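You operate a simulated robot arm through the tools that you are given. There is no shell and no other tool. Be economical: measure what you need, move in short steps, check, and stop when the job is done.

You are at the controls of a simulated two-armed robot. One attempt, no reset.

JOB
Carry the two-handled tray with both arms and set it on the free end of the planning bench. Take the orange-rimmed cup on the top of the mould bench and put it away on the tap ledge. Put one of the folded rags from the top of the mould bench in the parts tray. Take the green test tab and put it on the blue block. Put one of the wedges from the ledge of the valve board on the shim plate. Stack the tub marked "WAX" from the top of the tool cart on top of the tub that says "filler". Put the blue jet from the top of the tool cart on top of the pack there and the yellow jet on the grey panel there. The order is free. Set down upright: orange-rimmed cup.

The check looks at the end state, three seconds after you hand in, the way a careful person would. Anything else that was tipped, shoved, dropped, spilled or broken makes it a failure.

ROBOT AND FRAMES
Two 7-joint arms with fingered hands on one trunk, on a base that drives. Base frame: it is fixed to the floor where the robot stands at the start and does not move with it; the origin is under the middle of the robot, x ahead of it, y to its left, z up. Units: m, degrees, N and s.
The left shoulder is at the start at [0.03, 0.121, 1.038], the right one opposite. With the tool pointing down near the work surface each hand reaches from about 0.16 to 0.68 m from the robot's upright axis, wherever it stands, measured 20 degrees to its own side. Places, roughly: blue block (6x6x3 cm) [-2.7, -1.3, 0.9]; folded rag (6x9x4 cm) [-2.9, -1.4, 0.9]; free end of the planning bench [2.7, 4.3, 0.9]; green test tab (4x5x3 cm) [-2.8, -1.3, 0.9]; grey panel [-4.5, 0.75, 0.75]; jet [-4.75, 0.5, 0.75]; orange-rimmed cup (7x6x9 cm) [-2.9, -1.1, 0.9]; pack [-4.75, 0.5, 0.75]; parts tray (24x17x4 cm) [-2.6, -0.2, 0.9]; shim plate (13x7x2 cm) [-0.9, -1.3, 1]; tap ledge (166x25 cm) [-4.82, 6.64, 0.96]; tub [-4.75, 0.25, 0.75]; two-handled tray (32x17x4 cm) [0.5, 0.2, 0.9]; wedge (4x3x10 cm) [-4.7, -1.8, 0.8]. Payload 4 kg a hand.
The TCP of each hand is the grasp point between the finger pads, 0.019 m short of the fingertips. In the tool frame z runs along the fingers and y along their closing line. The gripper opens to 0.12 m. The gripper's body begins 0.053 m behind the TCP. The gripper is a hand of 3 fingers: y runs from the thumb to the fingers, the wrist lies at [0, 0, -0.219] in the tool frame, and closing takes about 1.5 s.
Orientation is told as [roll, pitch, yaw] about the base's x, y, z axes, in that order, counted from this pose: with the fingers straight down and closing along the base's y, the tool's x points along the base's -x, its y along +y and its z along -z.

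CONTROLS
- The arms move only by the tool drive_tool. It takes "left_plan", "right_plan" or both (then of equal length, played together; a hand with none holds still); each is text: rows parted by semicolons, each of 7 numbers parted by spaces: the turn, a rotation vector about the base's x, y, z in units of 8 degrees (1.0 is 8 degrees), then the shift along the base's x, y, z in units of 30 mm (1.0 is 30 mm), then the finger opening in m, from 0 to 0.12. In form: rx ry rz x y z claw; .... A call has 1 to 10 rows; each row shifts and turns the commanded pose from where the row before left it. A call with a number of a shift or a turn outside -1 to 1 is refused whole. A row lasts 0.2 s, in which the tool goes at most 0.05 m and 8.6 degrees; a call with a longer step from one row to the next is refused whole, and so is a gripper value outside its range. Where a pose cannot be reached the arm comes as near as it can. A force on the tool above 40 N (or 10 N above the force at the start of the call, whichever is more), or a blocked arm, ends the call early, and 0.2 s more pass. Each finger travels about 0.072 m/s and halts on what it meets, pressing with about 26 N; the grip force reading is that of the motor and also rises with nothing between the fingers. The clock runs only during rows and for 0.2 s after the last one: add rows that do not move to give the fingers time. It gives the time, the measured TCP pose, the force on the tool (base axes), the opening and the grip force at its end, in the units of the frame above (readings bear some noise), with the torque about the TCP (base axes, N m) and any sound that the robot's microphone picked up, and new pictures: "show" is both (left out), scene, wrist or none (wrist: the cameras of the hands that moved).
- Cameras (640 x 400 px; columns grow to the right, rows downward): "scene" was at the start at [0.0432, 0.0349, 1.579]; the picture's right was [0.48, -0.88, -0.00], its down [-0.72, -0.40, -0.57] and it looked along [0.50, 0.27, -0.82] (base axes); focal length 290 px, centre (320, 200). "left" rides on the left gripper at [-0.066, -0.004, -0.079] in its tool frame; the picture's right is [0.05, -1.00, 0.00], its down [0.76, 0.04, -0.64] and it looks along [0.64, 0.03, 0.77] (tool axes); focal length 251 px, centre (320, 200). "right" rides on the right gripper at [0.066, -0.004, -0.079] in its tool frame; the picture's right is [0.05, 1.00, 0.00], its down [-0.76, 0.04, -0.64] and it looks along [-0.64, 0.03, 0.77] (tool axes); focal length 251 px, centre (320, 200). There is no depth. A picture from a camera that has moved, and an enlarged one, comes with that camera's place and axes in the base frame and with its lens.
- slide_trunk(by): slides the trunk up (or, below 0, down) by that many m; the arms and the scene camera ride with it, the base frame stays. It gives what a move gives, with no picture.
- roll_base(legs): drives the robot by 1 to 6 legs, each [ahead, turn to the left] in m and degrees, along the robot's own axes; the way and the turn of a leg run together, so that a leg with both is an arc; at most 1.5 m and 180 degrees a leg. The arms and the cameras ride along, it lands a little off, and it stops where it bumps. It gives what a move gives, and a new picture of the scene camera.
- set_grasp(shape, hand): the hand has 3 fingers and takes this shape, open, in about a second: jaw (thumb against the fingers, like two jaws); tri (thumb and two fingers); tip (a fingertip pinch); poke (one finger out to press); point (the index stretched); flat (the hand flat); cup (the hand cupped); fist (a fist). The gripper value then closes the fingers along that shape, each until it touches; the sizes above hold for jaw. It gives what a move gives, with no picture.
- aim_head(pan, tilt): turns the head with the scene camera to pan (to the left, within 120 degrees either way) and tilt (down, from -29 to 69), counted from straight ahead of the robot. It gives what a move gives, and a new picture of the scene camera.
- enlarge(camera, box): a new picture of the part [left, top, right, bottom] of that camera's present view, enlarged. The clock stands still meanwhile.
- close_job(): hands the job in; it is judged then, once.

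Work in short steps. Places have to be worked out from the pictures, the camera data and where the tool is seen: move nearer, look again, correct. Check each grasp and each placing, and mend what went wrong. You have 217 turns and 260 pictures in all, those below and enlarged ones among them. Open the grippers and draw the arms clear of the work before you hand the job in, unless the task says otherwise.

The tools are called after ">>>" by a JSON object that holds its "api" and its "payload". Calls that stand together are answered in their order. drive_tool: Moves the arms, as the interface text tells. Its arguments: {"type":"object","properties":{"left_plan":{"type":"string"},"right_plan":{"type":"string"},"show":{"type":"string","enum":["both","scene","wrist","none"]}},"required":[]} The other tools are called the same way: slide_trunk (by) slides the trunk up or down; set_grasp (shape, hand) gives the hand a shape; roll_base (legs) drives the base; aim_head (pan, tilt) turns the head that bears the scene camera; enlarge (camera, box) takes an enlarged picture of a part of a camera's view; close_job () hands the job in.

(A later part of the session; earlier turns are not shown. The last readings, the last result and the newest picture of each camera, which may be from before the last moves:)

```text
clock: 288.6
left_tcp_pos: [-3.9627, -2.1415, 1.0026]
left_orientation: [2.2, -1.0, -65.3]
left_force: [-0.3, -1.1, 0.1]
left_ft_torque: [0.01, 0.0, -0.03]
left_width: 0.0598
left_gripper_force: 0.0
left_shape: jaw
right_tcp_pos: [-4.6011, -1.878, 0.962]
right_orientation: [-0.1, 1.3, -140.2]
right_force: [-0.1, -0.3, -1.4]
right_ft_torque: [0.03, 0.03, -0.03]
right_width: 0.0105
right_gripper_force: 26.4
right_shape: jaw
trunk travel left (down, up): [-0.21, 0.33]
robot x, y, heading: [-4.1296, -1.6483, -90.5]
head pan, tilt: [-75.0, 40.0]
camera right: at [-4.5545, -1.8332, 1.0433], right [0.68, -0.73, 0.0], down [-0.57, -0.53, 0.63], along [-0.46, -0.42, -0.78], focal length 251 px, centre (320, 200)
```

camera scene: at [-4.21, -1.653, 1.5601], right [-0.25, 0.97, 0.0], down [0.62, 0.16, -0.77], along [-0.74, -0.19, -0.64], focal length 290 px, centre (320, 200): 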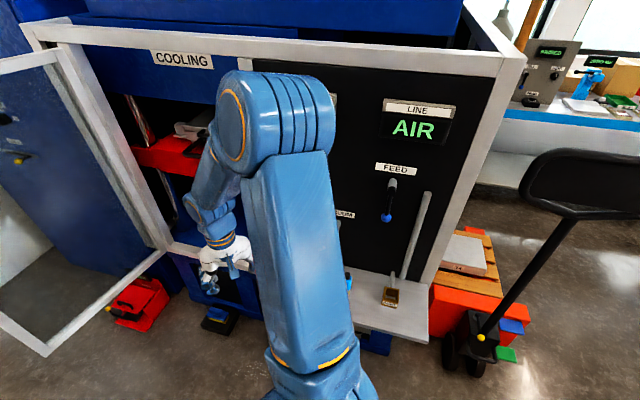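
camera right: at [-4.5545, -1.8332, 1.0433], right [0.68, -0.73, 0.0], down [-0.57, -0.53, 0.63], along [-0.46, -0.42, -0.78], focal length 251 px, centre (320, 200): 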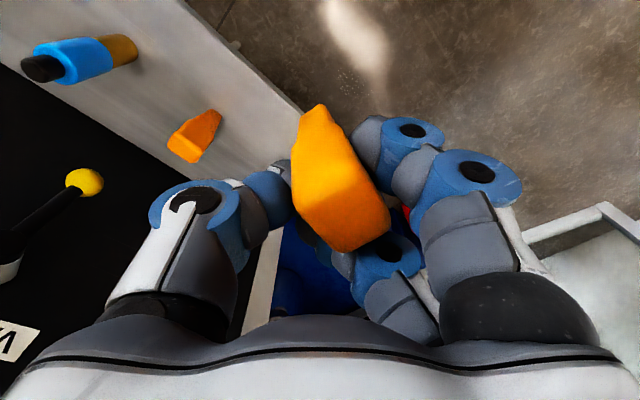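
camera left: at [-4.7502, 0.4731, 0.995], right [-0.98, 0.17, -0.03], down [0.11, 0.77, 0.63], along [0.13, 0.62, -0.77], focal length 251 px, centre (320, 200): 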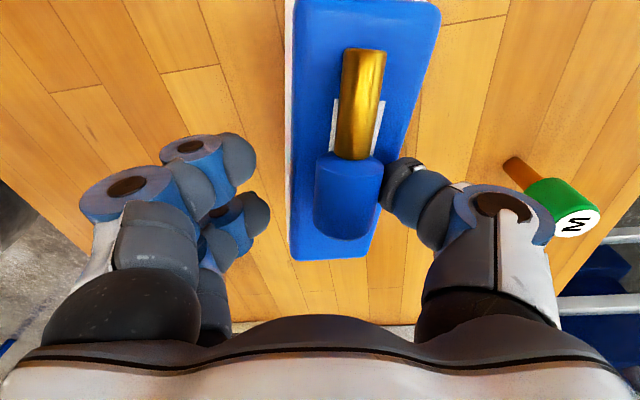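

Wedge secured. I'll tuck the right arm in and turn east toward the mould bench.

>>> {"api": "drive_tool", "payload": {"right_plan": "0 0 .7 1 -.3 .3 .01; 0 0 .7 1 -.4 .3 .01; 0 0 .7 1 -.4 .3 .01; 0 0 .7 1 -.4 0 .01; 0 0 .7 1 -.4 0 .01; 0 0 .7 1 -.4 0 .01; 0 0 .7 1 -.4 0 .01; 0 0 .7 1 -.4 0 .01; 0 0 .7 1 -.4 0 .01", "show": "none"}}

>>> {"api": "roll_base", "payload": {"legs": [[0, 38]]}}

>>> {"api": "roll_base", "payload": {"legs": [[0.05, 38]]}}

```text
clock: 290.6
left_tcp_pos: [-3.9619, -2.1428, 1.0027]
left_orientation: [2.2, -0.9, -65.3]
left_force: [-0.3, 0.3, -0.6]
left_ft_torque: [-0.05, 0.04, 0.0]
left_width: 0.0599
left_gripper_force: 0.1
left_shape: jaw
right_tcp_pos: [-4.333, -1.9858, 0.9915]
right_orientation: [-0.2, 1.4, -89.8]
right_force: [-0.2, -0.1, -0.8]
right_ft_torque: [0.02, -0.05, 0.0]
right_width: 0.0107
right_gripper_force: 25.8
right_shape: jaw
trunk travel left (down, up): [-0.21, 0.33]
robot x, y, heading: [-4.126, -1.6503, -90.3]
head pan, tilt: [-75.0, 40.0]
```

```text
clock: 292.7
left_tcp_pos: [-3.7021, -1.9505, 1.0019]
left_orientation: [2.0, -0.8, -28.9]
left_force: [0.1, -0.5, -0.4]
left_ft_torque: [-0.02, 0.06, 0.01]
left_width: 0.0599
left_gripper_force: 0.0
left_shape: jaw
right_tcp_pos: [-4.0947, -2.0422, 0.991]
right_orientation: [-0.3, 1.5, -53.6]
right_force: [0.9, 0.2, -0.1]
right_ft_torque: [0.01, 0.0, -0.01]
right_width: 0.0106
right_gripper_force: 26.3
right_shape: jaw
trunk travel left (down, up): [-0.21, 0.33]
robot x, y, heading: [-4.168, -1.6723, -52.7]
head pan, tilt: [-75.0, 40.0]
stopped in leg 1: the robot was blocked; the commanded pose is now the measured one
camera scene: at [-4.2259, -1.7242, 1.5603], right [-0.79, 0.61, 0.0], down [0.39, 0.51, -0.77], along [-0.47, -0.6, -0.64], focal length 290 px, centre (320, 200)
```

scene: 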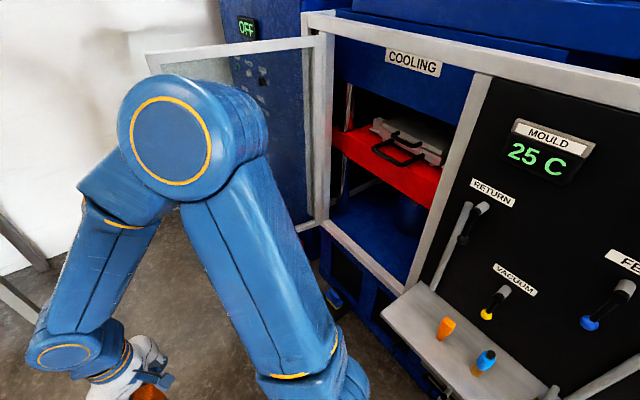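

```text
clock: 294.8
left_tcp_pos: [-3.5841, -1.6542, 1.0012]
left_orientation: [2.0, -0.7, 7.1]
left_force: [-1.0, 0.4, -0.3]
left_ft_torque: [-0.03, 0.03, 0.03]
left_width: 0.0601
left_gripper_force: 0.2
left_shape: jaw
right_tcp_pos: [-3.8504, -1.9599, 0.9894]
right_orientation: [-0.4, 1.6, -17.3]
right_force: [0.6, 0.6, -0.5]
right_ft_torque: [-0.02, 0.01, 0.01]
right_width: 0.0105
right_gripper_force: 25.7
right_shape: jaw
trunk travel left (down, up): [-0.21, 0.33]
robot x, y, heading: [-4.1343, -1.7414, -15.0]
head pan, tilt: [-75.0, 40.0]
stopped in leg 1: the robot was blocked; the commanded pose is now the measured one
camera scene: at [-4.1532, -1.8233, 1.5603], right [-1.0, 0.0, 0.0], down [0.0, 0.64, -0.77], along [0.0, -0.77, -0.64], focal length 290 px, centre (320, 200)
```

scene: 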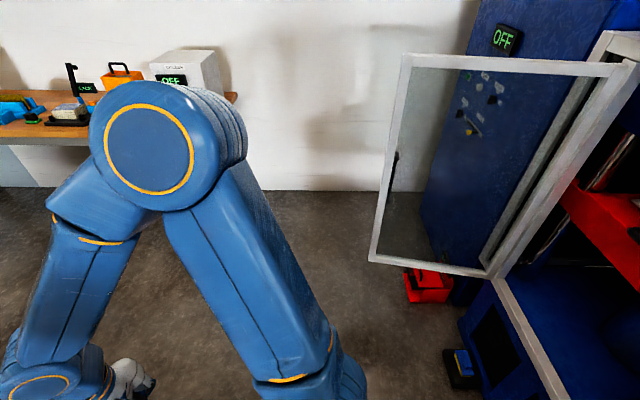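

Continuing the turn toward the bench's west side.

>>> {"api": "roll_base", "payload": {"legs": [[0.03, 36]]}}

>>> {"api": "roll_base", "payload": {"legs": [[0.3, 20], [0.35, 0], [0.25, -38]]}}

>>> {"api": "aim_head", "payload": {"pan": 0, "tilt": 48}}

```text
clock: 297.3
left_tcp_pos: [-3.7168, -1.348, 1.002]
left_orientation: [1.8, -0.8, 42.7]
left_force: [-1.1, 1.1, -0.5]
left_ft_torque: [-0.03, -0.02, 0.0]
left_width: 0.06
left_gripper_force: 0.0
left_shape: jaw
right_tcp_pos: [-3.753, -1.7507, 0.9904]
right_orientation: [-0.5, 1.4, 18.3]
right_force: [-0.3, 0.2, -0.3]
right_ft_torque: [-0.05, -0.02, -0.05]
right_width: 0.0104
right_gripper_force: 25.8
right_shape: jaw
trunk travel left (down, up): [-0.21, 0.33]
robot x, y, heading: [-4.093, -1.7922, 20.9]
head pan, tilt: [-75.0, 40.0]
stopped in leg 1: the robot was blocked; the commanded pose is now the measured one
camera scene: at [-4.0646, -1.8588, 1.5604], right [-0.81, -0.59, 0.0], down [-0.38, 0.52, -0.77], along [0.45, -0.62, -0.64], focal length 290 px, centre (320, 200)
```

scene: 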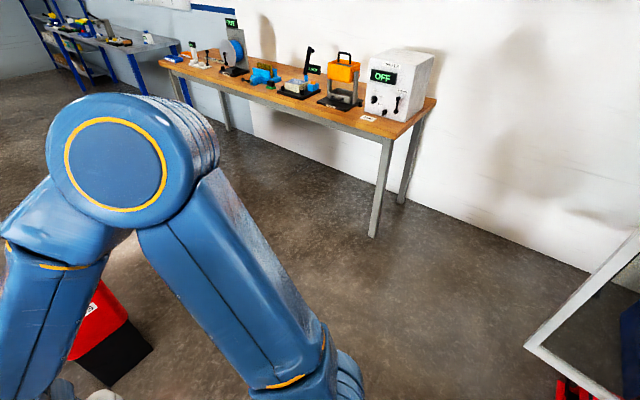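

```text
clock: 303.1
left_tcp_pos: [-2.846, -1.0266, 1.0035]
left_orientation: [2.1, -0.8, 23.9]
left_force: [-0.3, -1.2, 0.4]
left_ft_torque: [0.03, -0.02, -0.01]
left_width: 0.06
left_gripper_force: 0.1
left_shape: jaw
right_tcp_pos: [-3.0075, -1.3957, 0.9903]
right_orientation: [-0.1, 1.4, -0.3]
right_force: [0.1, -0.3, -0.4]
right_ft_torque: [0.0, -0.01, -0.04]
right_width: 0.0103
right_gripper_force: 25.7
right_shape: jaw
trunk travel left (down, up): [-0.21, 0.33]
robot x, y, heading: [-3.3471, -1.2701, 0.2]
head pan, tilt: [-75.0, 40.0]
stopped in leg 3: the robot was blocked; the commanded pose is now the measured one
camera scene: at [-3.3439, -1.355, 1.5599], right [-0.96, -0.26, 0.0], down [-0.17, 0.62, -0.76], along [0.2, -0.74, -0.64], focal length 290 px, centre (320, 200)
```

scene: 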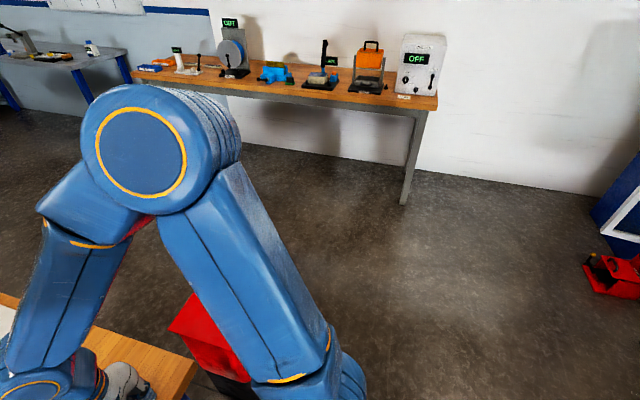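

```text
clock: 304.6
left_tcp_pos: [-2.847, -1.0256, 1.003]
left_orientation: [1.9, -0.9, 24.1]
left_force: [0.3, -0.8, -0.2]
left_ft_torque: [-0.04, -0.01, 0.0]
left_width: 0.0597
left_gripper_force: 0.1
left_shape: jaw
right_tcp_pos: [-3.0086, -1.3933, 0.9906]
right_orientation: [-0.3, 1.5, -0.3]
right_force: [0.2, -0.2, -0.2]
right_ft_torque: [0.02, 0.01, -0.01]
right_width: 0.0103
right_gripper_force: 26.2
right_shape: jaw
trunk travel left (down, up): [-0.21, 0.33]
robot x, y, heading: [-3.3445, -1.2711, 0.6]
head pan, tilt: [0.0, 48.0]
camera scene: at [-3.2888, -1.2693, 1.5487], right [0.01, -1.0, 0.0], down [-0.74, 0.0, -0.67], along [0.67, 0.0, -0.74], focal length 290 px, centre (320, 200)
```

scene: 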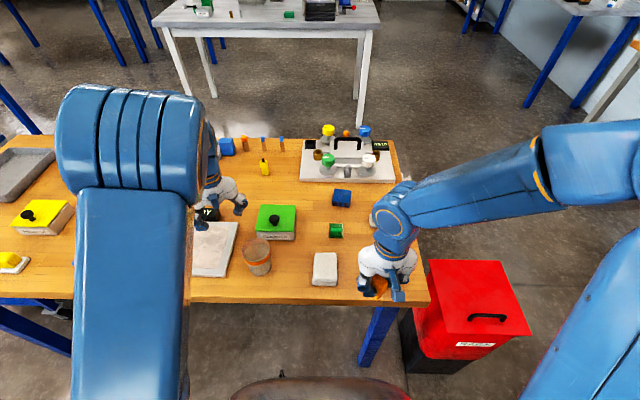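

Docked in front of the items. I'll zoom on them.

>>> {"api": "enlarge", "payload": {"camera": "scene", "box": [190, 130, 430, 300]}}

```text
2.35 times, centred on (310, 215) of scene
camera zoom: at [-3.2888, -1.2693, 1.5487], right [0.01, -1.0, 0.0], down [-0.74, 0.0, -0.67], along [0.67, 0.0, -0.74], focal length 683 px, centre (344, 165)
```

zoom: 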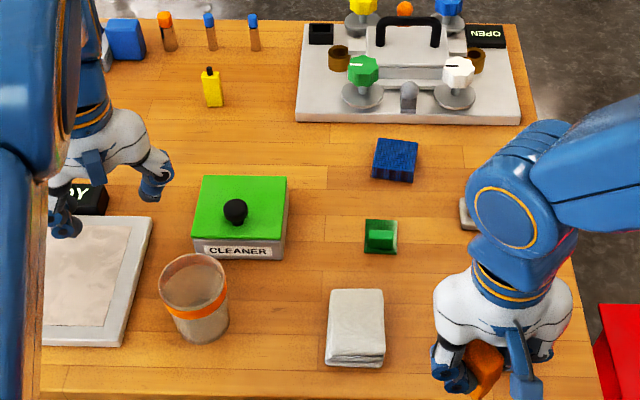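

Geometry (bench z≈0.86): tab (−2.79, −1.315), block (−2.67, −1.34), rag (−2.92, −1.28), cup (−2.91, −1.10). I'll edge forward 6 cm, move the wedge hand aside, and bring the left hand over the tab.

>>> {"api": "roll_base", "payload": {"legs": [[0.06, 0]]}}

>>> {"api": "drive_tool", "payload": {"left_plan": "0 0 -.33 0 -.97 .2 .08; 0 0 -.33 0 -.97 .2 .08; 0 0 -.33 0 -.97 .2 .08; 0 0 -.33 0 -.97 .2 .08; 0 0 -.33 0 -.97 0 .08; 0 0 -.33 0 -.97 0 .08; 0 0 -.33 0 -.97 0 .08; 0 0 -.33 0 -.97 0 .08; 0 0 -.33 0 -.97 -.2 .08; 0 0 0 0 -.97 -.5 .08", "right_plan": "0 0 0 -.2 -.7 0 .01; 0 0 0 -.2 -.7 0 .01; 0 0 0 -.2 -.7 0 .01; 0 0 0 -.2 -.7 0 .01; 0 0 0 -.2 -.7 0 .01; 0 0 0 -.2 -.7 0 .01; 0 0 0 0 0 0 .01; 0 0 0 0 0 0 .01; 0 0 0 0 0 0 .01; 0 0 0 0 0 0 .01", "show": "none"}}

>>> {"api": "enlarge", "payload": {"camera": "left", "box": [0, 0, 640, 400]}}

```text
clock: 305.6
left_tcp_pos: [-2.783, -1.0239, 1.0016]
left_orientation: [2.2, -0.7, 24.0]
left_force: [0.3, -0.6, -0.4]
left_ft_torque: [0.02, 0.06, -0.02]
left_width: 0.0602
left_gripper_force: 0.0
left_shape: jaw
right_tcp_pos: [-2.945, -1.3927, 0.9891]
right_orientation: [-0.3, 1.6, -0.3]
right_force: [0.7, -0.1, -1.2]
right_ft_torque: [-0.03, 0.02, 0.01]
right_width: 0.0099
right_gripper_force: 25.9
right_shape: jaw
trunk travel left (down, up): [-0.21, 0.33]
robot x, y, heading: [-3.2823, -1.2695, 0.3]
head pan, tilt: [0.0, 48.0]
camera scene: at [-3.2233, -1.2689, 1.5485], right [0.01, -1.0, 0.0], down [-0.75, 0.0, -0.67], along [0.67, 0.0, -0.75], focal length 290 px, centre (320, 200)
```

scene: 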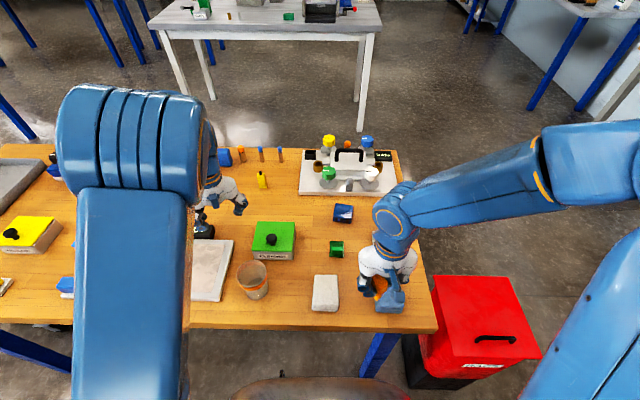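

```text
clock: 307.8
left_tcp_pos: [-2.7843, -1.3138, 1.0062]
left_orientation: [2.1, -0.9, 0.2]
left_force: [-0.4, 0.8, -1.0]
left_ft_torque: [0.04, 0.01, 0.02]
left_width: 0.0795
left_gripper_force: 0.1
left_shape: jaw
right_tcp_pos: [-2.9824, -1.5183, 0.9896]
right_orientation: [-0.2, 1.5, -0.3]
right_force: [-1.1, 0.0, -1.1]
right_ft_torque: [-0.02, 0.03, 0.03]
right_width: 0.0102
right_gripper_force: 26.0
right_shape: jaw
trunk travel left (down, up): [-0.21, 0.33]
robot x, y, heading: [-3.285, -1.266, 0.4]
head pan, tilt: [0.0, 48.0]
```

```text
1.00 times, centred on (320, 200) of left (not enlarged: the box is as wide or as high as the picture)
camera zoom: at [-2.7194, -1.32, 1.0879], right [-0.05, -1.0, -0.04], down [-0.77, 0.01, 0.63], along [-0.63, 0.06, -0.77], focal length 251 px, centre (320, 200)
```

zoom: 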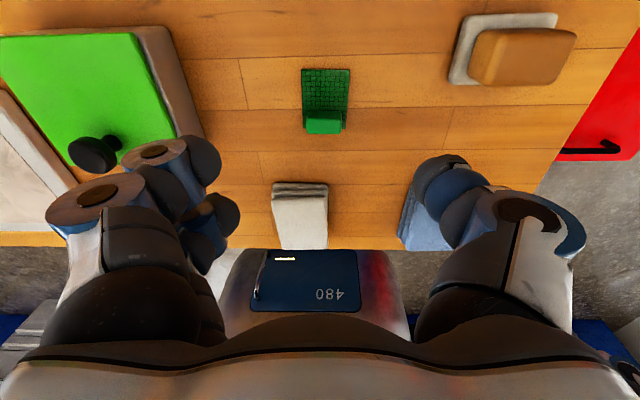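

Left hand is right above the tab (−2.782, −1.313). Descending to z≈0.884 and closing.

>>> {"api": "drive_tool", "payload": {"left_plan": "0 0 0 .05 0 -.9 .08; 0 0 0 0 0 -.9 .08; 0 0 0 0 0 -.9 .08; 0 0 0 0 0 -.8 .08; 0 0 0 0 0 -.5 .08; 0 0 0 0 0 0 .06; 0 0 0 0 0 0 .045; 0 0 0 0 0 0 .03; 0 0 0 0 0 0 .025; 0 0 0 0 0 0 .025", "show": "wrist"}}

```text
clock: 310.0
left_tcp_pos: [-2.7832, -1.3149, 0.8872]
left_orientation: [2.0, -0.9, 0.3]
left_force: [-0.5, -1.3, -0.1]
left_ft_torque: [0.0, -0.02, 0.01]
left_width: 0.0253
left_gripper_force: 0.1
left_shape: jaw
right_tcp_pos: [-2.983, -1.5171, 0.9906]
right_orientation: [-0.3, 1.5, -0.4]
right_force: [0.2, -0.4, -1.0]
right_ft_torque: [0.02, -0.04, -0.03]
right_width: 0.01
right_gripper_force: 25.4
right_shape: jaw
trunk travel left (down, up): [-0.21, 0.33]
robot x, y, heading: [-3.2873, -1.2645, 0.2]
head pan, tilt: [0.0, 48.0]
camera left: at [-2.7188, -1.3221, 0.9677], right [-0.05, -1.0, -0.04], down [-0.77, 0.01, 0.63], along [-0.63, 0.06, -0.77], focal length 251 px, centre (320, 200)
```

left: 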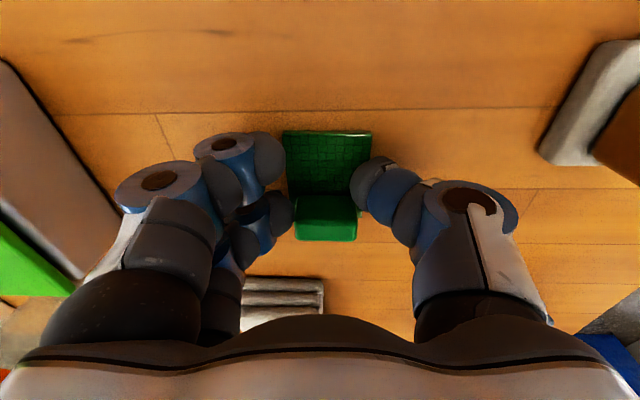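

Fingertips are just at the tab's top. I'll reopen, go 15 mm lower and close again.

>>> {"api": "drive_tool", "payload": {"left_plan": "0 0 0 0 0 0 .05; 0 0 0 0 0 0 .07; 0 0 0 0 0 -.3 .07; 0 0 0 0 0 -.25 .07; 0 0 0 0 0 0 .05; 0 0 0 0 0 0 .04; 0 0 0 0 0 0 .03; 0 0 0 0 0 0 .02; 0 0 0 0 0 0 .02", "show": "none"}}

```text
clock: 311.0
left_tcp_pos: [-2.7797, -1.3193, 0.8809]
left_orientation: [1.4, -1.7, 0.2]
left_force: [-7.5, 1.7, 25.1]
left_ft_torque: [-1.12, 0.28, -0.33]
left_width: 0.0604
left_gripper_force: 0.0
left_shape: jaw
right_tcp_pos: [-2.9848, -1.5172, 0.992]
right_orientation: [-0.4, 1.4, -0.3]
right_force: [0.3, 0.0, 0.2]
right_ft_torque: [0.01, 0.0, -0.02]
right_width: 0.01
right_gripper_force: 25.8
right_shape: jaw
trunk travel left (down, up): [-0.21, 0.33]
robot x, y, heading: [-3.2863, -1.2683, 0.4]
head pan, tilt: [0.0, 48.0]
stopped in row 5 (left hand): the force on the tool passed its limit at 49 N (the readings are from after the stop); the commanded pose is now the measured one
```

The bench top is at z≈0.86; the tab is a thin plate with a narrow raised grip (≈22 mm). I'll raise to z≈0.886 and close on the raised part.

>>> {"api": "drive_tool", "payload": {"left_plan": "0 0 0 -.15 .05 .2 .06; .1 .2 0 -.15 .05 0 .06; 0 0 0 0 0 0 .045; 0 0 0 0 0 0 .03; 0 0 0 0 0 0 .02; 0 0 0 0 0 0 .012; 0 0 0 0 0 0 .012; 0 0 0 0 0 0 .012; 0 0 0 0 0 .4 .012; 0 0 0 0 0 .8 .012", "show": "wrist"}}

```text
clock: 313.2
left_tcp_pos: [-2.7892, -1.3128, 0.9192]
left_orientation: [2.4, 0.1, 0.2]
left_force: [0.3, 0.1, -1.0]
left_ft_torque: [0.01, 0.0, 0.01]
left_width: 0.0206
left_gripper_force: 26.6
left_shape: jaw
right_tcp_pos: [-2.9828, -1.5185, 0.9911]
right_orientation: [-0.3, 1.5, -0.4]
right_force: [-0.4, -1.2, -0.9]
right_ft_torque: [0.01, -0.04, 0.04]
right_width: 0.0103
right_gripper_force: 25.7
right_shape: jaw
trunk travel left (down, up): [-0.21, 0.33]
robot x, y, heading: [-3.2874, -1.2691, 0.7]
head pan, tilt: [0.0, 48.0]
camera left: at [-2.7218, -1.3206, 0.9988], right [-0.05, -1.0, -0.04], down [-0.76, 0.01, 0.65], along [-0.64, 0.07, -0.76], focal length 251 px, centre (320, 200)
```

left: 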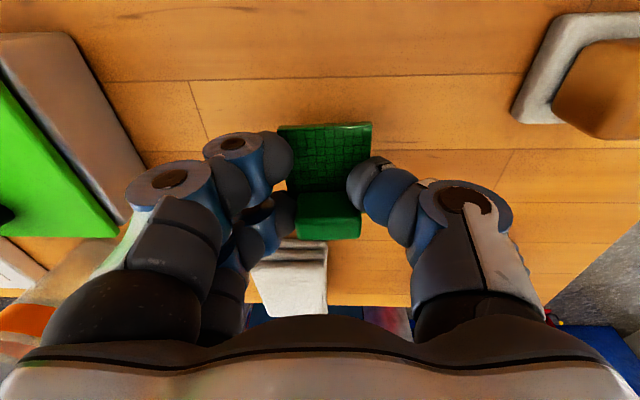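

The tab is held. I'll raise it over the block's height and move toward the blue block, then verify.

>>> {"api": "drive_tool", "payload": {"left_plan": "0 0 0 0 0 .8 .012; 0 0 0 .5 -.1 .4 .012; 0 0 0 .8 -.2 0 .012; 0 0 0 .8 -.2 0 .012; 0 0 0 .8 -.2 0 .012; 0 0 0 .7 -.2 0 .012", "show": "wrist"}}

>>> {"api": "enlarge", "payload": {"camera": "scene", "box": [270, 150, 430, 270]}}

```text
clock: 314.6
left_tcp_pos: [-2.6782, -1.3413, 0.9536]
left_orientation: [2.3, 0.3, 0.3]
left_force: [0.0, 0.0, -0.9]
left_ft_torque: [-0.08, 0.03, -0.04]
left_width: 0.0205
left_gripper_force: 25.5
left_shape: jaw
right_tcp_pos: [-2.9824, -1.5177, 0.9889]
right_orientation: [-0.3, 1.6, -0.3]
right_force: [0.3, 0.1, -0.9]
right_ft_torque: [0.02, 0.04, -0.03]
right_width: 0.0103
right_gripper_force: 25.9
right_shape: jaw
trunk travel left (down, up): [-0.21, 0.33]
robot x, y, heading: [-3.287, -1.2703, 0.3]
head pan, tilt: [0.0, 48.0]
camera left: at [-2.6117, -1.3483, 1.0332], right [-0.05, -1.0, -0.04], down [-0.76, 0.01, 0.65], along [-0.65, 0.06, -0.76], focal length 251 px, centre (320, 200)
```

left: 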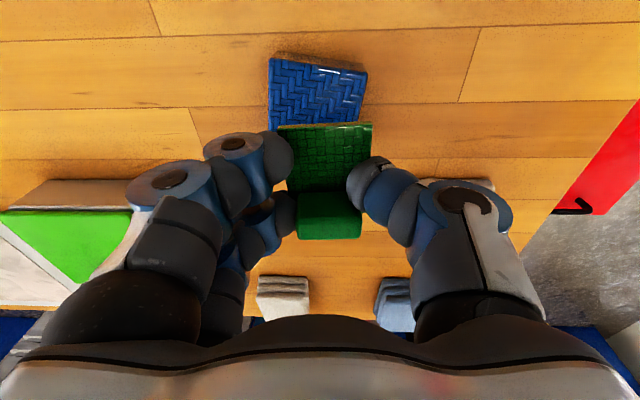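

```text
3.33 times, centred on (350, 210) of scene
camera zoom: at [-3.226, -1.2689, 1.5486], right [0.01, -1.0, 0.0], down [-0.74, 0.0, -0.67], along [0.67, 0.0, -0.74], focal length 967 px, centre (220, 167)
```

zoom: 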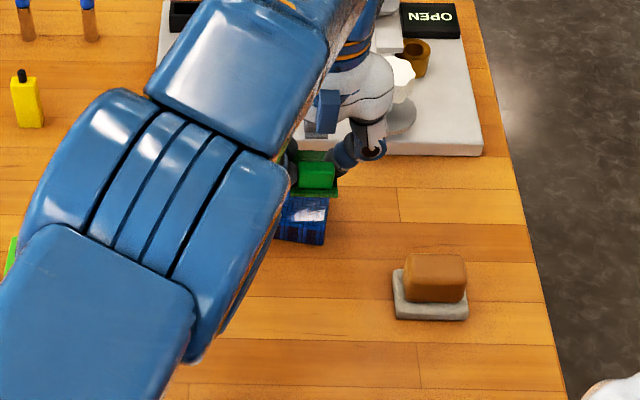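

Tab and block are aligned (block centre (−2.674, −1.340)). Lowering to touch.

>>> {"api": "drive_tool", "payload": {"left_plan": "0 0 0 .12 0 -.5 .012; 0 0 0 0 0 -.5 .012; 0 0 0 0 0 -.12 .012", "show": "none"}}

>>> {"api": "drive_tool", "payload": {"left_plan": "0 0 0 0 0 -.1 .012; 0 0 0 0 0 -.08 .012", "show": "none"}}

```text
clock: 315.4
left_tcp_pos: [-2.6773, -1.3406, 0.9231]
left_orientation: [2.5, 0.2, 0.2]
left_force: [0.4, -0.5, -0.9]
left_ft_torque: [0.0, -0.01, -0.01]
left_width: 0.0208
left_gripper_force: 26.4
left_shape: jaw
right_tcp_pos: [-2.982, -1.5167, 0.9899]
right_orientation: [-0.2, 1.5, -0.4]
right_force: [0.7, -0.5, -0.3]
right_ft_torque: [0.0, -0.04, 0.0]
right_width: 0.0103
right_gripper_force: 25.8
right_shape: jaw
trunk travel left (down, up): [-0.21, 0.33]
robot x, y, heading: [-3.2853, -1.2692, 0.2]
head pan, tilt: [0.0, 48.0]
```

```text
clock: 316.0
left_tcp_pos: [-2.6772, -1.3416, 0.9167]
left_orientation: [2.4, 0.1, 0.2]
left_force: [0.3, 0.3, -0.9]
left_ft_torque: [-0.02, 0.02, 0.0]
left_width: 0.0209
left_gripper_force: 25.8
left_shape: jaw
right_tcp_pos: [-2.9828, -1.5181, 0.9898]
right_orientation: [-0.3, 1.5, -0.3]
right_force: [-0.6, -0.5, -0.3]
right_ft_torque: [0.0, -0.01, 0.01]
right_width: 0.0103
right_gripper_force: 26.2
right_shape: jaw
trunk travel left (down, up): [-0.21, 0.33]
robot x, y, heading: [-3.2845, -1.269, -0.1]
head pan, tilt: [0.0, 48.0]
```

>>> {"api": "drive_tool", "payload": {"left_plan": "0 0 0 0 0 -.08 .012; 0 0 0 0 0 -.07 .012", "show": "none"}}

```text
clock: 316.6
left_tcp_pos: [-2.6771, -1.3427, 0.9108]
left_orientation: [2.5, 0.2, 0.1]
left_force: [0.2, 0.0, 0.4]
left_ft_torque: [0.01, -0.01, 0.02]
left_width: 0.0206
left_gripper_force: 25.9
left_shape: jaw
right_tcp_pos: [-2.9834, -1.5184, 0.9896]
right_orientation: [-0.4, 1.5, -0.4]
right_force: [0.0, -0.4, -1.3]
right_ft_torque: [0.02, -0.03, 0.06]
right_width: 0.0102
right_gripper_force: 26.1
right_shape: jaw
trunk travel left (down, up): [-0.21, 0.33]
robot x, y, heading: [-3.2836, -1.2655, 0.4]
head pan, tilt: [0.0, 48.0]
```

Weight is just transferring. Two more millimetres, then open and rise.

>>> {"api": "drive_tool", "payload": {"left_plan": "0 0 0 0 0 -.06 .012; 0 0 0 0 0 0 .024; 0 0 0 0 0 0 .03; 0 0 0 0 0 0 .04; 0 0 0 0 0 0 .05; 0 0 0 0 0 .3 .05; 0 0 0 0 0 .8 .05; 0 0 0 -.3 0 .9 .05", "show": "wrist"}}

```text
clock: 318.4
left_tcp_pos: [-2.6858, -1.3393, 0.9699]
left_orientation: [2.5, 0.1, 0.2]
left_force: [-0.7, 1.0, 0.2]
left_ft_torque: [0.01, -0.03, -0.01]
left_width: 0.0495
left_gripper_force: 0.0
left_shape: jaw
right_tcp_pos: [-2.9843, -1.5179, 0.9899]
right_orientation: [-0.4, 1.5, -0.3]
right_force: [0.0, 0.3, -0.7]
right_ft_torque: [0.02, 0.0, -0.01]
right_width: 0.0102
right_gripper_force: 25.2
right_shape: jaw
trunk travel left (down, up): [-0.21, 0.33]
robot x, y, heading: [-3.2859, -1.2671, 0.4]
head pan, tilt: [0.0, 48.0]
camera left: at [-2.6196, -1.347, 1.049], right [-0.05, -1.0, -0.04], down [-0.76, 0.01, 0.65], along [-0.64, 0.07, -0.76], focal length 251 px, centre (320, 200)
```

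left: 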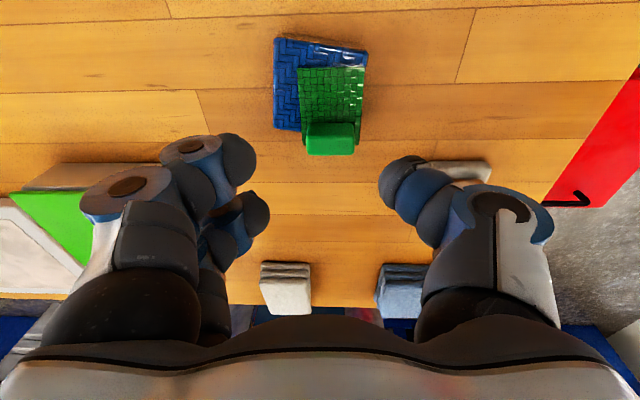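

Tab is on the block. Next the white folded rag at (−2.92, −1.282): moving the left hand above it.

>>> {"api": "drive_tool", "payload": {"left_plan": "0 0 0 -.5 0 .5 .1; 0 0 0 -.9 .2 0 .1; 0 0 0 -.95 .25 0 .1; 0 0 0 -.95 .25 0 .1; 0 0 0 -.95 .25 0 .1; 0 0 0 -.95 .25 0 .1; 0 0 0 -.95 .25 0 .1; 0 0 0 -.95 .25 0 .1; 0 0 0 -.7 .2 -.6 .1; 0 0 0 0 0 -.8 .1", "show": "wrist"}}

```text
clock: 320.6
left_tcp_pos: [-2.9214, -1.285, 0.9437]
left_orientation: [2.5, 0.2, 0.1]
left_force: [0.8, 0.2, 0.9]
left_ft_torque: [0.01, 0.01, 0.0]
left_width: 0.0998
left_gripper_force: 0.2
left_shape: jaw
right_tcp_pos: [-2.9826, -1.5179, 0.9897]
right_orientation: [-0.3, 1.5, -0.3]
right_force: [0.3, -0.8, -0.4]
right_ft_torque: [-0.01, -0.01, -0.01]
right_width: 0.0104
right_gripper_force: 26.5
right_shape: jaw
trunk travel left (down, up): [-0.21, 0.33]
robot x, y, heading: [-3.2896, -1.2657, 0.4]
head pan, tilt: [0.0, 48.0]
camera left: at [-2.8536, -1.2914, 1.0218], right [-0.05, -1.0, -0.04], down [-0.76, 0.01, 0.65], along [-0.64, 0.07, -0.76], focal length 251 px, centre (320, 200)
```

left: 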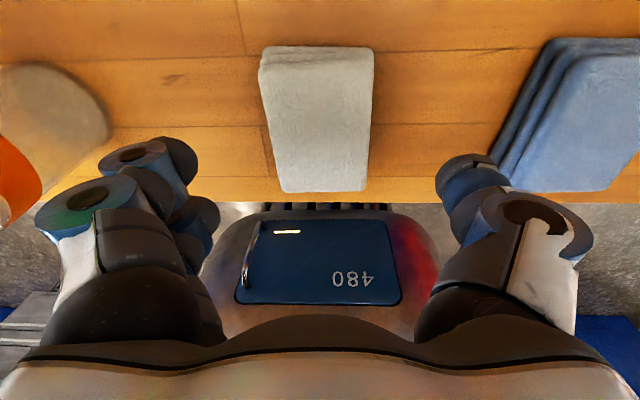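

Rag is centred under the hand. I'll narrow slightly, descend and close on it.

>>> {"api": "drive_tool", "payload": {"left_plan": "0 0 0 .2 .1 0 .085; 0 0 0 0 0 -.7 .085; 0 0 0 0 0 -.7 .085; 0 0 0 0 0 -.5 .085; 0 0 0 0 0 0 .065; 0 0 0 0 0 0 .05; 0 0 0 0 0 0 .03; 0 0 0 0 0 0 .03; 0 0 0 0 0 .5 .03; 0 0 0 0 0 .8 .03", "show": "wrist"}}

```text
clock: 322.8
left_tcp_pos: [-2.9139, -1.2828, 0.9266]
left_orientation: [2.4, 0.1, 0.1]
left_force: [-0.3, 0.3, 0.2]
left_ft_torque: [-0.02, 0.0, 0.01]
left_width: 0.0536
left_gripper_force: 25.8
left_shape: jaw
right_tcp_pos: [-2.9831, -1.5164, 0.9905]
right_orientation: [-0.2, 1.5, -0.2]
right_force: [0.2, -0.4, -0.7]
right_ft_torque: [0.03, -0.01, -0.02]
right_width: 0.0102
right_gripper_force: 25.8
right_shape: jaw
trunk travel left (down, up): [-0.21, 0.33]
robot x, y, heading: [-3.2847, -1.27, 0.5]
head pan, tilt: [0.0, 48.0]
camera left: at [-2.8482, -1.29, 1.0044], right [-0.05, -1.0, -0.04], down [-0.76, 0.01, 0.65], along [-0.64, 0.07, -0.76], focal length 251 px, centre (320, 200)
```

left: 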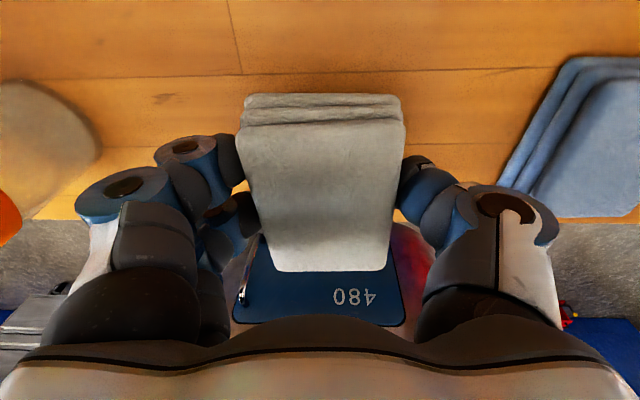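

Rag held. I'll raise it and shift the base north with a reverse S-curve to the parts tray.

>>> {"api": "drive_tool", "payload": {"left_plan": "0 0 0 0 0 .9 .03; 0 0 0 0 0 .9 .03; 0 0 0 0 0 .9 .03; 0 0 0 -.3 0 .9 .03", "show": "none"}}

>>> {"api": "roll_base", "payload": {"legs": [[-0.45, -38], [-0.85, 0], [0.25, 38], [0.6, 0]]}}

```text
clock: 323.8
left_tcp_pos: [-2.924, -1.2828, 1.0338]
left_orientation: [2.4, 0.0, 0.1]
left_force: [0.5, -0.2, 0.2]
left_ft_torque: [-0.02, -0.01, 0.02]
left_width: 0.0537
left_gripper_force: 25.7
left_shape: jaw
right_tcp_pos: [-2.9843, -1.5168, 0.9914]
right_orientation: [-0.3, 1.5, -0.3]
right_force: [0.1, 0.7, -0.5]
right_ft_torque: [0.0, 0.0, 0.03]
right_width: 0.0103
right_gripper_force: 26.1
right_shape: jaw
trunk travel left (down, up): [-0.21, 0.33]
robot x, y, heading: [-3.2865, -1.2704, 0.1]
head pan, tilt: [0.0, 48.0]
```

```text
clock: 332.5
left_tcp_pos: [-3.7761, -0.6926, 1.0328]
left_orientation: [2.2, 0.2, -1.0]
left_force: [0.3, 0.5, -0.3]
left_ft_torque: [-0.03, 0.02, -0.01]
left_width: 0.0535
left_gripper_force: 26.2
left_shape: jaw
right_tcp_pos: [-3.8401, -0.9255, 0.9898]
right_orientation: [-0.4, 1.5, -1.3]
right_force: [1.0, -0.3, 0.0]
right_ft_torque: [-0.04, -0.01, 0.05]
right_width: 0.0103
right_gripper_force: 26.5
right_shape: jaw
trunk travel left (down, up): [-0.21, 0.33]
robot x, y, heading: [-4.1389, -0.7107, 0.9]
head pan, tilt: [0.0, 48.0]
stopped in leg 3: the robot was blocked; the commanded pose is now the measured one
camera scene: at [-4.0798, -0.7075, 1.5485], right [0.02, -1.0, 0.0], down [-0.74, -0.01, -0.67], along [0.67, 0.01, -0.74], focal length 290 px, centre (320, 200)
```

scene: 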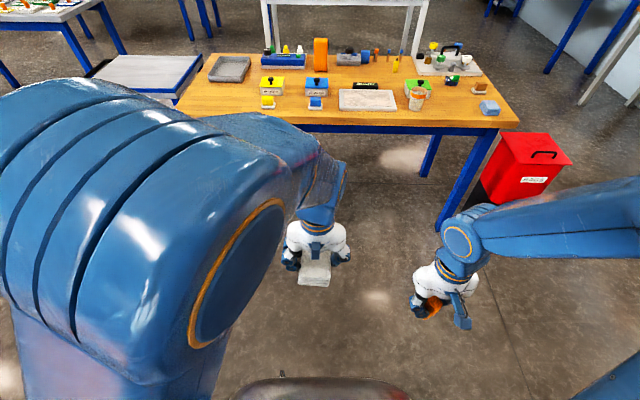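

I'm at (−4.14, −0.71). An S-curve forward should dock me in front of the parts tray (centre about (−2.53, −0.215)).

>>> {"api": "roll_base", "payload": {"legs": [[0.3, 34], [0.24, 0], [0.3, -34], [0.06, 0]]}}

```text
clock: 334.7
left_tcp_pos: [-3.5675, -0.4028, 1.0329]
left_orientation: [2.4, 0.2, 32.5]
left_force: [-0.2, 0.2, 0.6]
left_ft_torque: [-0.05, -0.04, 0.03]
left_width: 0.0534
left_gripper_force: 26.0
left_shape: jaw
right_tcp_pos: [-3.492, -0.6332, 0.9901]
right_orientation: [-0.4, 1.5, 32.1]
right_force: [-0.2, 0.4, -0.7]
right_ft_torque: [-0.01, -0.05, 0.01]
right_width: 0.0104
right_gripper_force: 25.9
right_shape: jaw
trunk travel left (down, up): [-0.21, 0.33]
robot x, y, heading: [-3.8448, -0.6464, 36.3]
head pan, tilt: [0.0, 48.0]
stopped in leg 2: the robot was blocked; the commanded pose is now the measured one
camera scene: at [-3.7961, -0.6104, 1.5487], right [0.59, -0.81, 0.0], down [-0.6, -0.44, -0.67], along [0.54, 0.39, -0.74], focal length 290 px, centre (320, 200)
```

scene: 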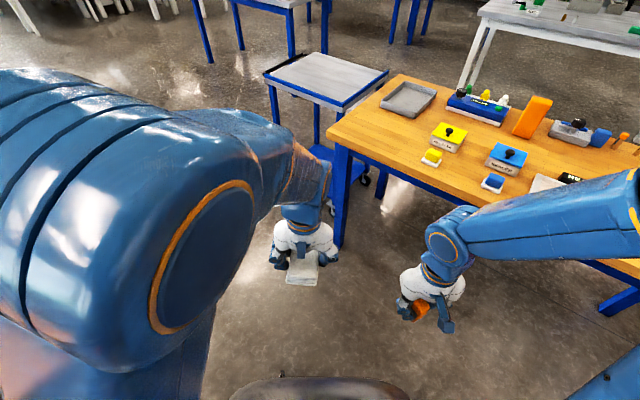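

>>> {"api": "roll_base", "payload": {"legs": [[0.24, 0], [0.3, -36], [0.07, 0]]}}

```text
clock: 338.5
left_tcp_pos: [-3.0017, -0.3938, 1.0331]
left_orientation: [2.5, 0.1, -4.0]
left_force: [0.1, -0.7, -1.0]
left_ft_torque: [0.0, 0.02, 0.0]
left_width: 0.0534
left_gripper_force: 25.6
left_shape: jaw
right_tcp_pos: [-3.0799, -0.6245, 0.9914]
right_orientation: [-0.2, 1.5, -4.4]
right_force: [0.4, -0.7, -0.6]
right_ft_torque: [0.04, 0.0, -0.02]
right_width: 0.0102
right_gripper_force: 25.5
right_shape: jaw
trunk travel left (down, up): [-0.21, 0.33]
robot x, y, heading: [-3.3692, -0.3901, -1.7]
head pan, tilt: [0.0, 48.0]
stopped in leg 3: the robot was blocked; the commanded pose is now the measured one
camera scene: at [-3.3107, -0.3957, 1.5487], right [-0.03, -1.0, 0.0], down [-0.74, 0.02, -0.67], along [0.67, -0.02, -0.74], focal length 290 px, centre (320, 200)
```

scene: 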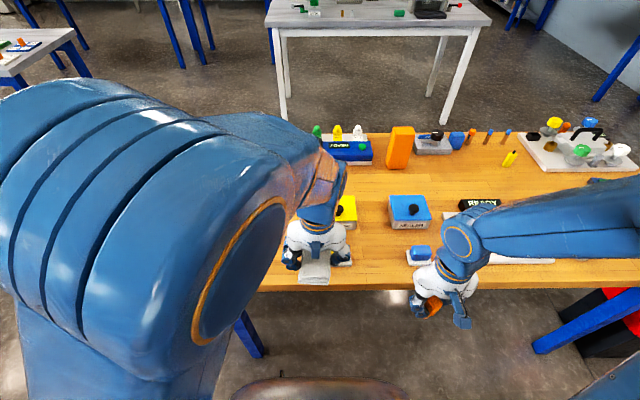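

>>> {"api": "roll_base", "payload": {"legs": [[0.09, 1]]}}

>>> {"api": "drive_tool", "payload": {"left_plan": "0 0 .95 .7 .3 .2 .03; 0 0 .95 .7 .4 .2 .03; 0 0 .95 .7 .4 .2 .03; 0 0 .95 .7 .4 0 .03; 0 0 .95 .7 .4 0 .03; 0 0 .95 .7 .4 0 .03; 0 0 .95 .7 .4 0 .03; 0 0 .95 .7 .4 0 .03; 0 0 .95 .7 .4 0 .03; 0 0 .95 .7 .4 0 .03", "show": "scene"}}

```text
clock: 339.6
left_tcp_pos: [-2.9114, -0.3877, 1.0322]
left_orientation: [2.3, 0.4, -2.9]
left_force: [0.4, -0.5, -0.4]
left_ft_torque: [0.01, 0.05, -0.02]
left_width: 0.0533
left_gripper_force: 26.0
left_shape: jaw
right_tcp_pos: [-2.9841, -0.6195, 0.9903]
right_orientation: [-0.3, 1.5, -3.6]
right_force: [0.6, 0.5, -0.5]
right_ft_torque: [0.03, 0.02, -0.03]
right_width: 0.0099
right_gripper_force: 25.7
right_shape: jaw
trunk travel left (down, up): [-0.21, 0.33]
robot x, y, heading: [-3.2799, -0.3974, -0.7]
head pan, tilt: [0.0, 48.0]
camera scene: at [-3.2169, -0.3961, 1.5485], right [-0.01, -1.0, 0.0], down [-0.74, 0.01, -0.67], along [0.67, -0.01, -0.74], focal length 290 px, centre (320, 200)
```

scene: 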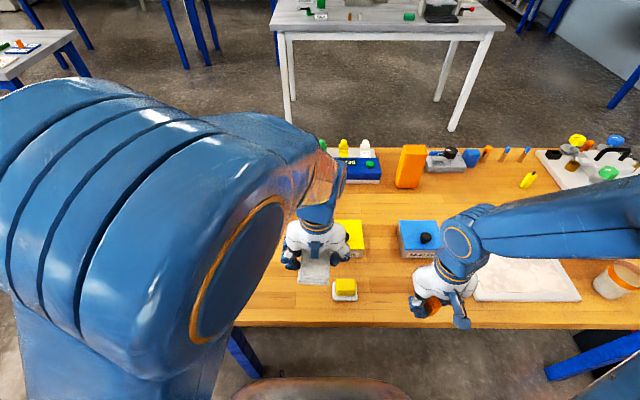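

```text
clock: 341.8
left_tcp_pos: [-2.7003, -0.2712, 1.0519]
left_orientation: [2.4, 0.2, 73.2]
left_force: [1.2, 1.2, -0.9]
left_ft_torque: [0.02, -0.02, 0.02]
left_width: 0.0534
left_gripper_force: 26.3
left_shape: jaw
right_tcp_pos: [-2.9856, -0.6187, 0.99]
right_orientation: [-0.3, 1.5, -3.6]
right_force: [0.8, -1.7, -0.4]
right_ft_torque: [-0.02, -0.01, 0.04]
right_width: 0.0101
right_gripper_force: 25.9
right_shape: jaw
trunk travel left (down, up): [-0.21, 0.33]
robot x, y, heading: [-3.2788, -0.3951, -0.5]
head pan, tilt: [0.0, 48.0]
camera scene: at [-3.2187, -0.3957, 1.5486], right [-0.01, -1.0, 0.0], down [-0.74, 0.01, -0.67], along [0.67, -0.01, -0.74], focal length 290 px, centre (320, 200)
```

scene: 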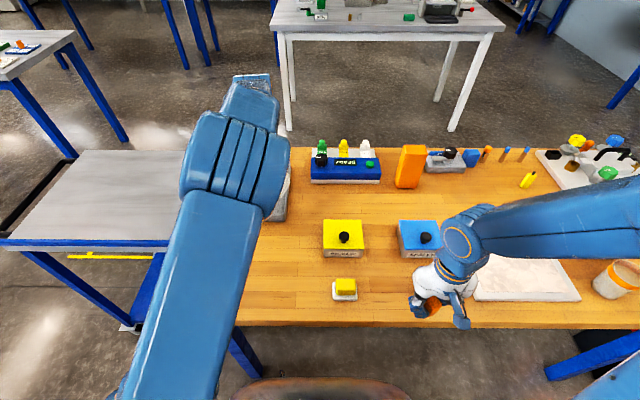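

Moving the rag over the tray's near part and checking with the left wrist camera.

>>> {"api": "drive_tool", "payload": {"left_plan": "0 0 .9 .7 .5 0 .03; 0 0 .9 .7 .5 0 .03; 0 0 .3 .7 .5 0 .03; 0 0 0 .6 .5 0 .03", "show": "wrist"}}

```text
clock: 342.8
left_tcp_pos: [-2.6248, -0.2104, 1.0502]
left_orientation: [2.5, 0.2, 89.8]
left_force: [-1.0, 0.1, 0.1]
left_ft_torque: [0.02, -0.01, -0.03]
left_width: 0.0532
left_gripper_force: 25.7
left_shape: jaw
left hand out of reach, approached as far as the arm can: row 4
right_tcp_pos: [-2.9849, -0.6194, 0.9898]
right_orientation: [-0.3, 1.6, -3.4]
right_force: [0.1, -0.2, 0.1]
right_ft_torque: [0.0, -0.02, 0.0]
right_width: 0.0101
right_gripper_force: 26.3
right_shape: jaw
trunk travel left (down, up): [-0.21, 0.33]
robot x, y, heading: [-3.2796, -0.3948, -0.5]
head pan, tilt: [0.0, 48.0]
camera left: at [-2.6173, -0.1439, 1.1294], right [1.0, -0.06, -0.04], down [-0.01, -0.76, 0.65], along [-0.07, -0.64, -0.76], focal length 251 px, centre (320, 200)
```

left: 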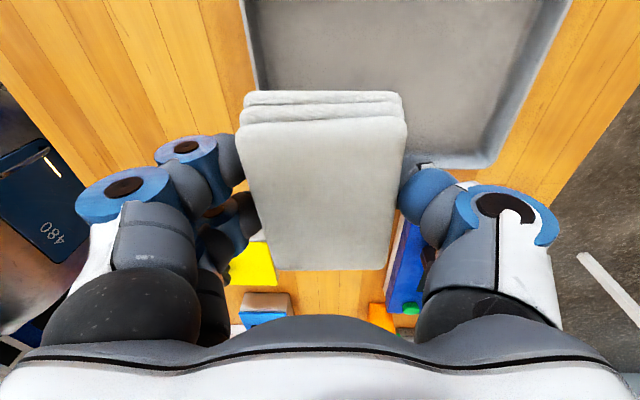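

The tray spans x≈−2.69…−2.43, y≈−0.30…−0.14, so the rag will fit. Lowering it in.

>>> {"api": "drive_tool", "payload": {"left_plan": "0 0 0 -.1 0 -.9 .03; 0 0 0 -.1 0 -.9 .03; 0 0 0 0 0 -.9 .03; 0 0 0 0 0 -.9 .03; 0 0 0 0 0 -.8 .03; 0 0 0 0 0 -.3 .03; 0 0 0 0 0 -.2 .03", "show": "wrist"}}

```text
clock: 344.4
left_tcp_pos: [-2.6311, -0.2104, 0.9034]
left_orientation: [2.5, 0.0, 89.8]
left_force: [0.1, 0.6, -0.2]
left_ft_torque: [0.02, 0.01, 0.0]
left_width: 0.0533
left_gripper_force: 25.9
left_shape: jaw
right_tcp_pos: [-2.9849, -0.6202, 0.9901]
right_orientation: [-0.4, 1.4, -3.5]
right_force: [-0.4, 0.6, -0.4]
right_ft_torque: [0.02, -0.01, 0.01]
right_width: 0.0102
right_gripper_force: 26.0
right_shape: jaw
trunk travel left (down, up): [-0.21, 0.33]
robot x, y, heading: [-3.2776, -0.3962, -0.4]
head pan, tilt: [0.0, 48.0]
camera left: at [-2.6239, -0.1443, 0.9821], right [1.0, -0.06, -0.04], down [-0.02, -0.76, 0.65], along [-0.07, -0.64, -0.76], focal length 251 px, centre (320, 200)
```

left: 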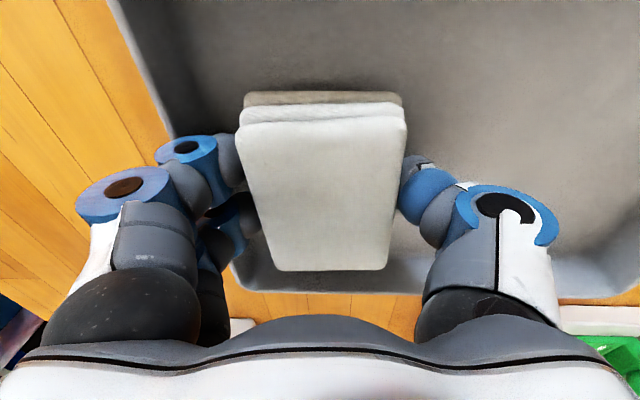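

Inside the tray just above its floor. A few mm more, open, and rise.

>>> {"api": "drive_tool", "payload": {"left_plan": "0 0 0 0 0 -.2 .03; 0 0 0 0 0 -.1 .045; 0 0 0 0 0 0 .06; 0 0 0 0 0 0 .07; 0 0 0 0 0 0 .075; 0 0 0 0 0 .4 .075; 0 0 0 0 0 .9 .075; 0 0 0 0 0 .9 .075; 0 0 0 0 0 .9 .075; 0 0 0 -.3 0 .9 .075", "show": "wrist"}}

```text
clock: 346.6
left_tcp_pos: [-2.6399, -0.211, 1.0164]
left_orientation: [2.4, 0.1, 89.8]
left_force: [-0.3, 0.1, 0.2]
left_ft_torque: [0.03, 0.01, 0.02]
left_width: 0.0745
left_gripper_force: 0.0
left_shape: jaw
right_tcp_pos: [-2.9867, -0.619, 0.9904]
right_orientation: [-0.2, 1.5, -3.5]
right_force: [0.4, 0.3, -0.7]
right_ft_torque: [0.02, 0.0, -0.03]
right_width: 0.01
right_gripper_force: 26.5
right_shape: jaw
trunk travel left (down, up): [-0.21, 0.33]
robot x, y, heading: [-3.2786, -0.3929, -0.5]
head pan, tilt: [0.0, 48.0]
camera left: at [-2.6331, -0.1457, 1.0951], right [1.0, -0.06, -0.04], down [-0.02, -0.76, 0.65], along [-0.07, -0.64, -0.76], focal length 251 px, centre (320, 200)
```

left: 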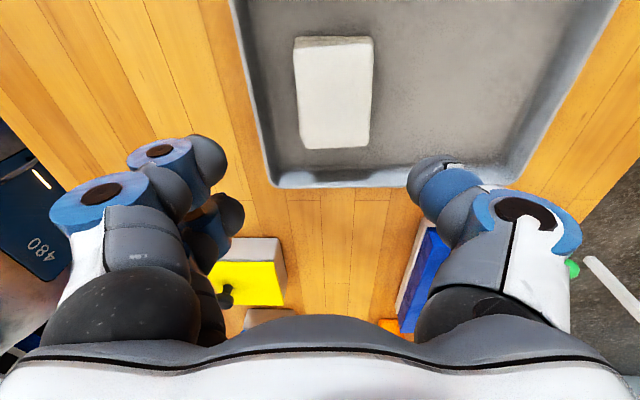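

Rag is in the tray. I'll bring the left arm back and reposition south to the cup.

>>> {"api": "drive_tool", "payload": {"left_plan": "0 0 -.95 -.9 0 .3 .1; 0 0 -.95 -.9 0 0 .1; 0 0 -.95 -.9 0 0 .1; 0 0 -.95 -.9 0 0 .1; 0 0 -.95 -.9 0 0 .1; 0 0 -.95 -.9 0 0 .1; 0 0 -.95 -.9 0 0 .1; 0 0 -.95 -.9 0 0 .1; 0 0 -.95 -.9 0 0 .1; 0 0 -.95 -.9 0 0 .1", "show": "none"}}

>>> {"api": "roll_base", "payload": {"legs": [[-0.45, 38], [-0.85, 0], [0.25, -38], [0.3, -20], [0.25, 0], [0.3, 20]]}}

```text
clock: 348.8
left_tcp_pos: [-2.9117, -0.2119, 1.0236]
left_orientation: [2.4, 0.1, 13.6]
left_force: [-0.5, 0.2, -1.3]
left_ft_torque: [0.01, -0.03, -0.02]
left_width: 0.0996
left_gripper_force: 0.1
left_shape: jaw
right_tcp_pos: [-2.9865, -0.6198, 0.9912]
right_orientation: [-0.3, 1.4, -3.6]
right_force: [0.7, -0.6, -0.3]
right_ft_torque: [-0.02, -0.03, -0.01]
right_width: 0.0101
right_gripper_force: 26.3
right_shape: jaw
trunk travel left (down, up): [-0.21, 0.33]
robot x, y, heading: [-3.2773, -0.3946, -0.6]
head pan, tilt: [0.0, 48.0]
```

```text
clock: 357.5
left_tcp_pos: [-3.7693, -0.7815, 1.0238]
left_orientation: [2.6, 0.2, 14.8]
left_force: [0.1, 0.0, 0.2]
left_ft_torque: [0.04, -0.02, -0.03]
left_width: 0.1001
left_gripper_force: 0.0
left_shape: jaw
right_tcp_pos: [-3.8385, -1.1921, 0.9897]
right_orientation: [-0.1, 1.5, -2.6]
right_force: [0.3, -0.9, -1.6]
right_ft_torque: [-0.02, -0.05, 0.0]
right_width: 0.0103
right_gripper_force: 26.1
right_shape: jaw
trunk travel left (down, up): [-0.21, 0.33]
robot x, y, heading: [-4.1352, -0.9346, -1.2]
head pan, tilt: [0.0, 48.0]
stopped in leg 3: the robot was blocked; the commanded pose is now the measured one
camera scene: at [-4.0755, -0.939, 1.5486], right [-0.03, -1.0, 0.0], down [-0.74, 0.02, -0.67], along [0.67, -0.02, -0.74], focal length 290 px, centre (320, 200)
```

scene: 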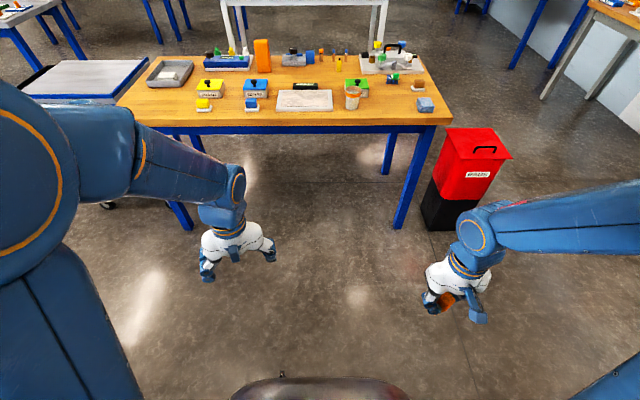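

>>> {"api": "roll_base", "payload": {"legs": [[0.3, -22], [0.25, 0], [0.3, 22]]}}

```text
clock: 362.6
left_tcp_pos: [-2.95, -1.0167, 1.0238]
left_orientation: [2.5, 0.3, 14.3]
left_force: [0.6, 0.8, -0.1]
left_ft_torque: [-0.03, 0.02, -0.04]
left_width: 0.0999
left_gripper_force: 0.0
left_shape: jaw
right_tcp_pos: [-3.0211, -1.4259, 0.9898]
right_orientation: [-0.2, 1.5, -3.0]
right_force: [1.1, 0.8, -1.0]
right_ft_torque: [-0.02, 0.02, 0.0]
right_width: 0.0101
right_gripper_force: 26.1
right_shape: jaw
trunk travel left (down, up): [-0.21, 0.33]
robot x, y, heading: [-3.3197, -1.1928, -2.0]
head pan, tilt: [0.0, 48.0]
camera scene: at [-3.2572, -1.1919, 1.5486], right [-0.03, -1.0, 0.0], down [-0.74, 0.03, -0.67], along [0.67, -0.02, -0.74], focal length 290 px, centre (320, 200)
```

scene: 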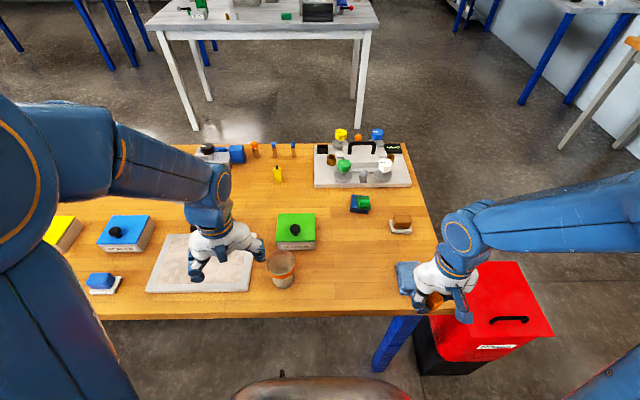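

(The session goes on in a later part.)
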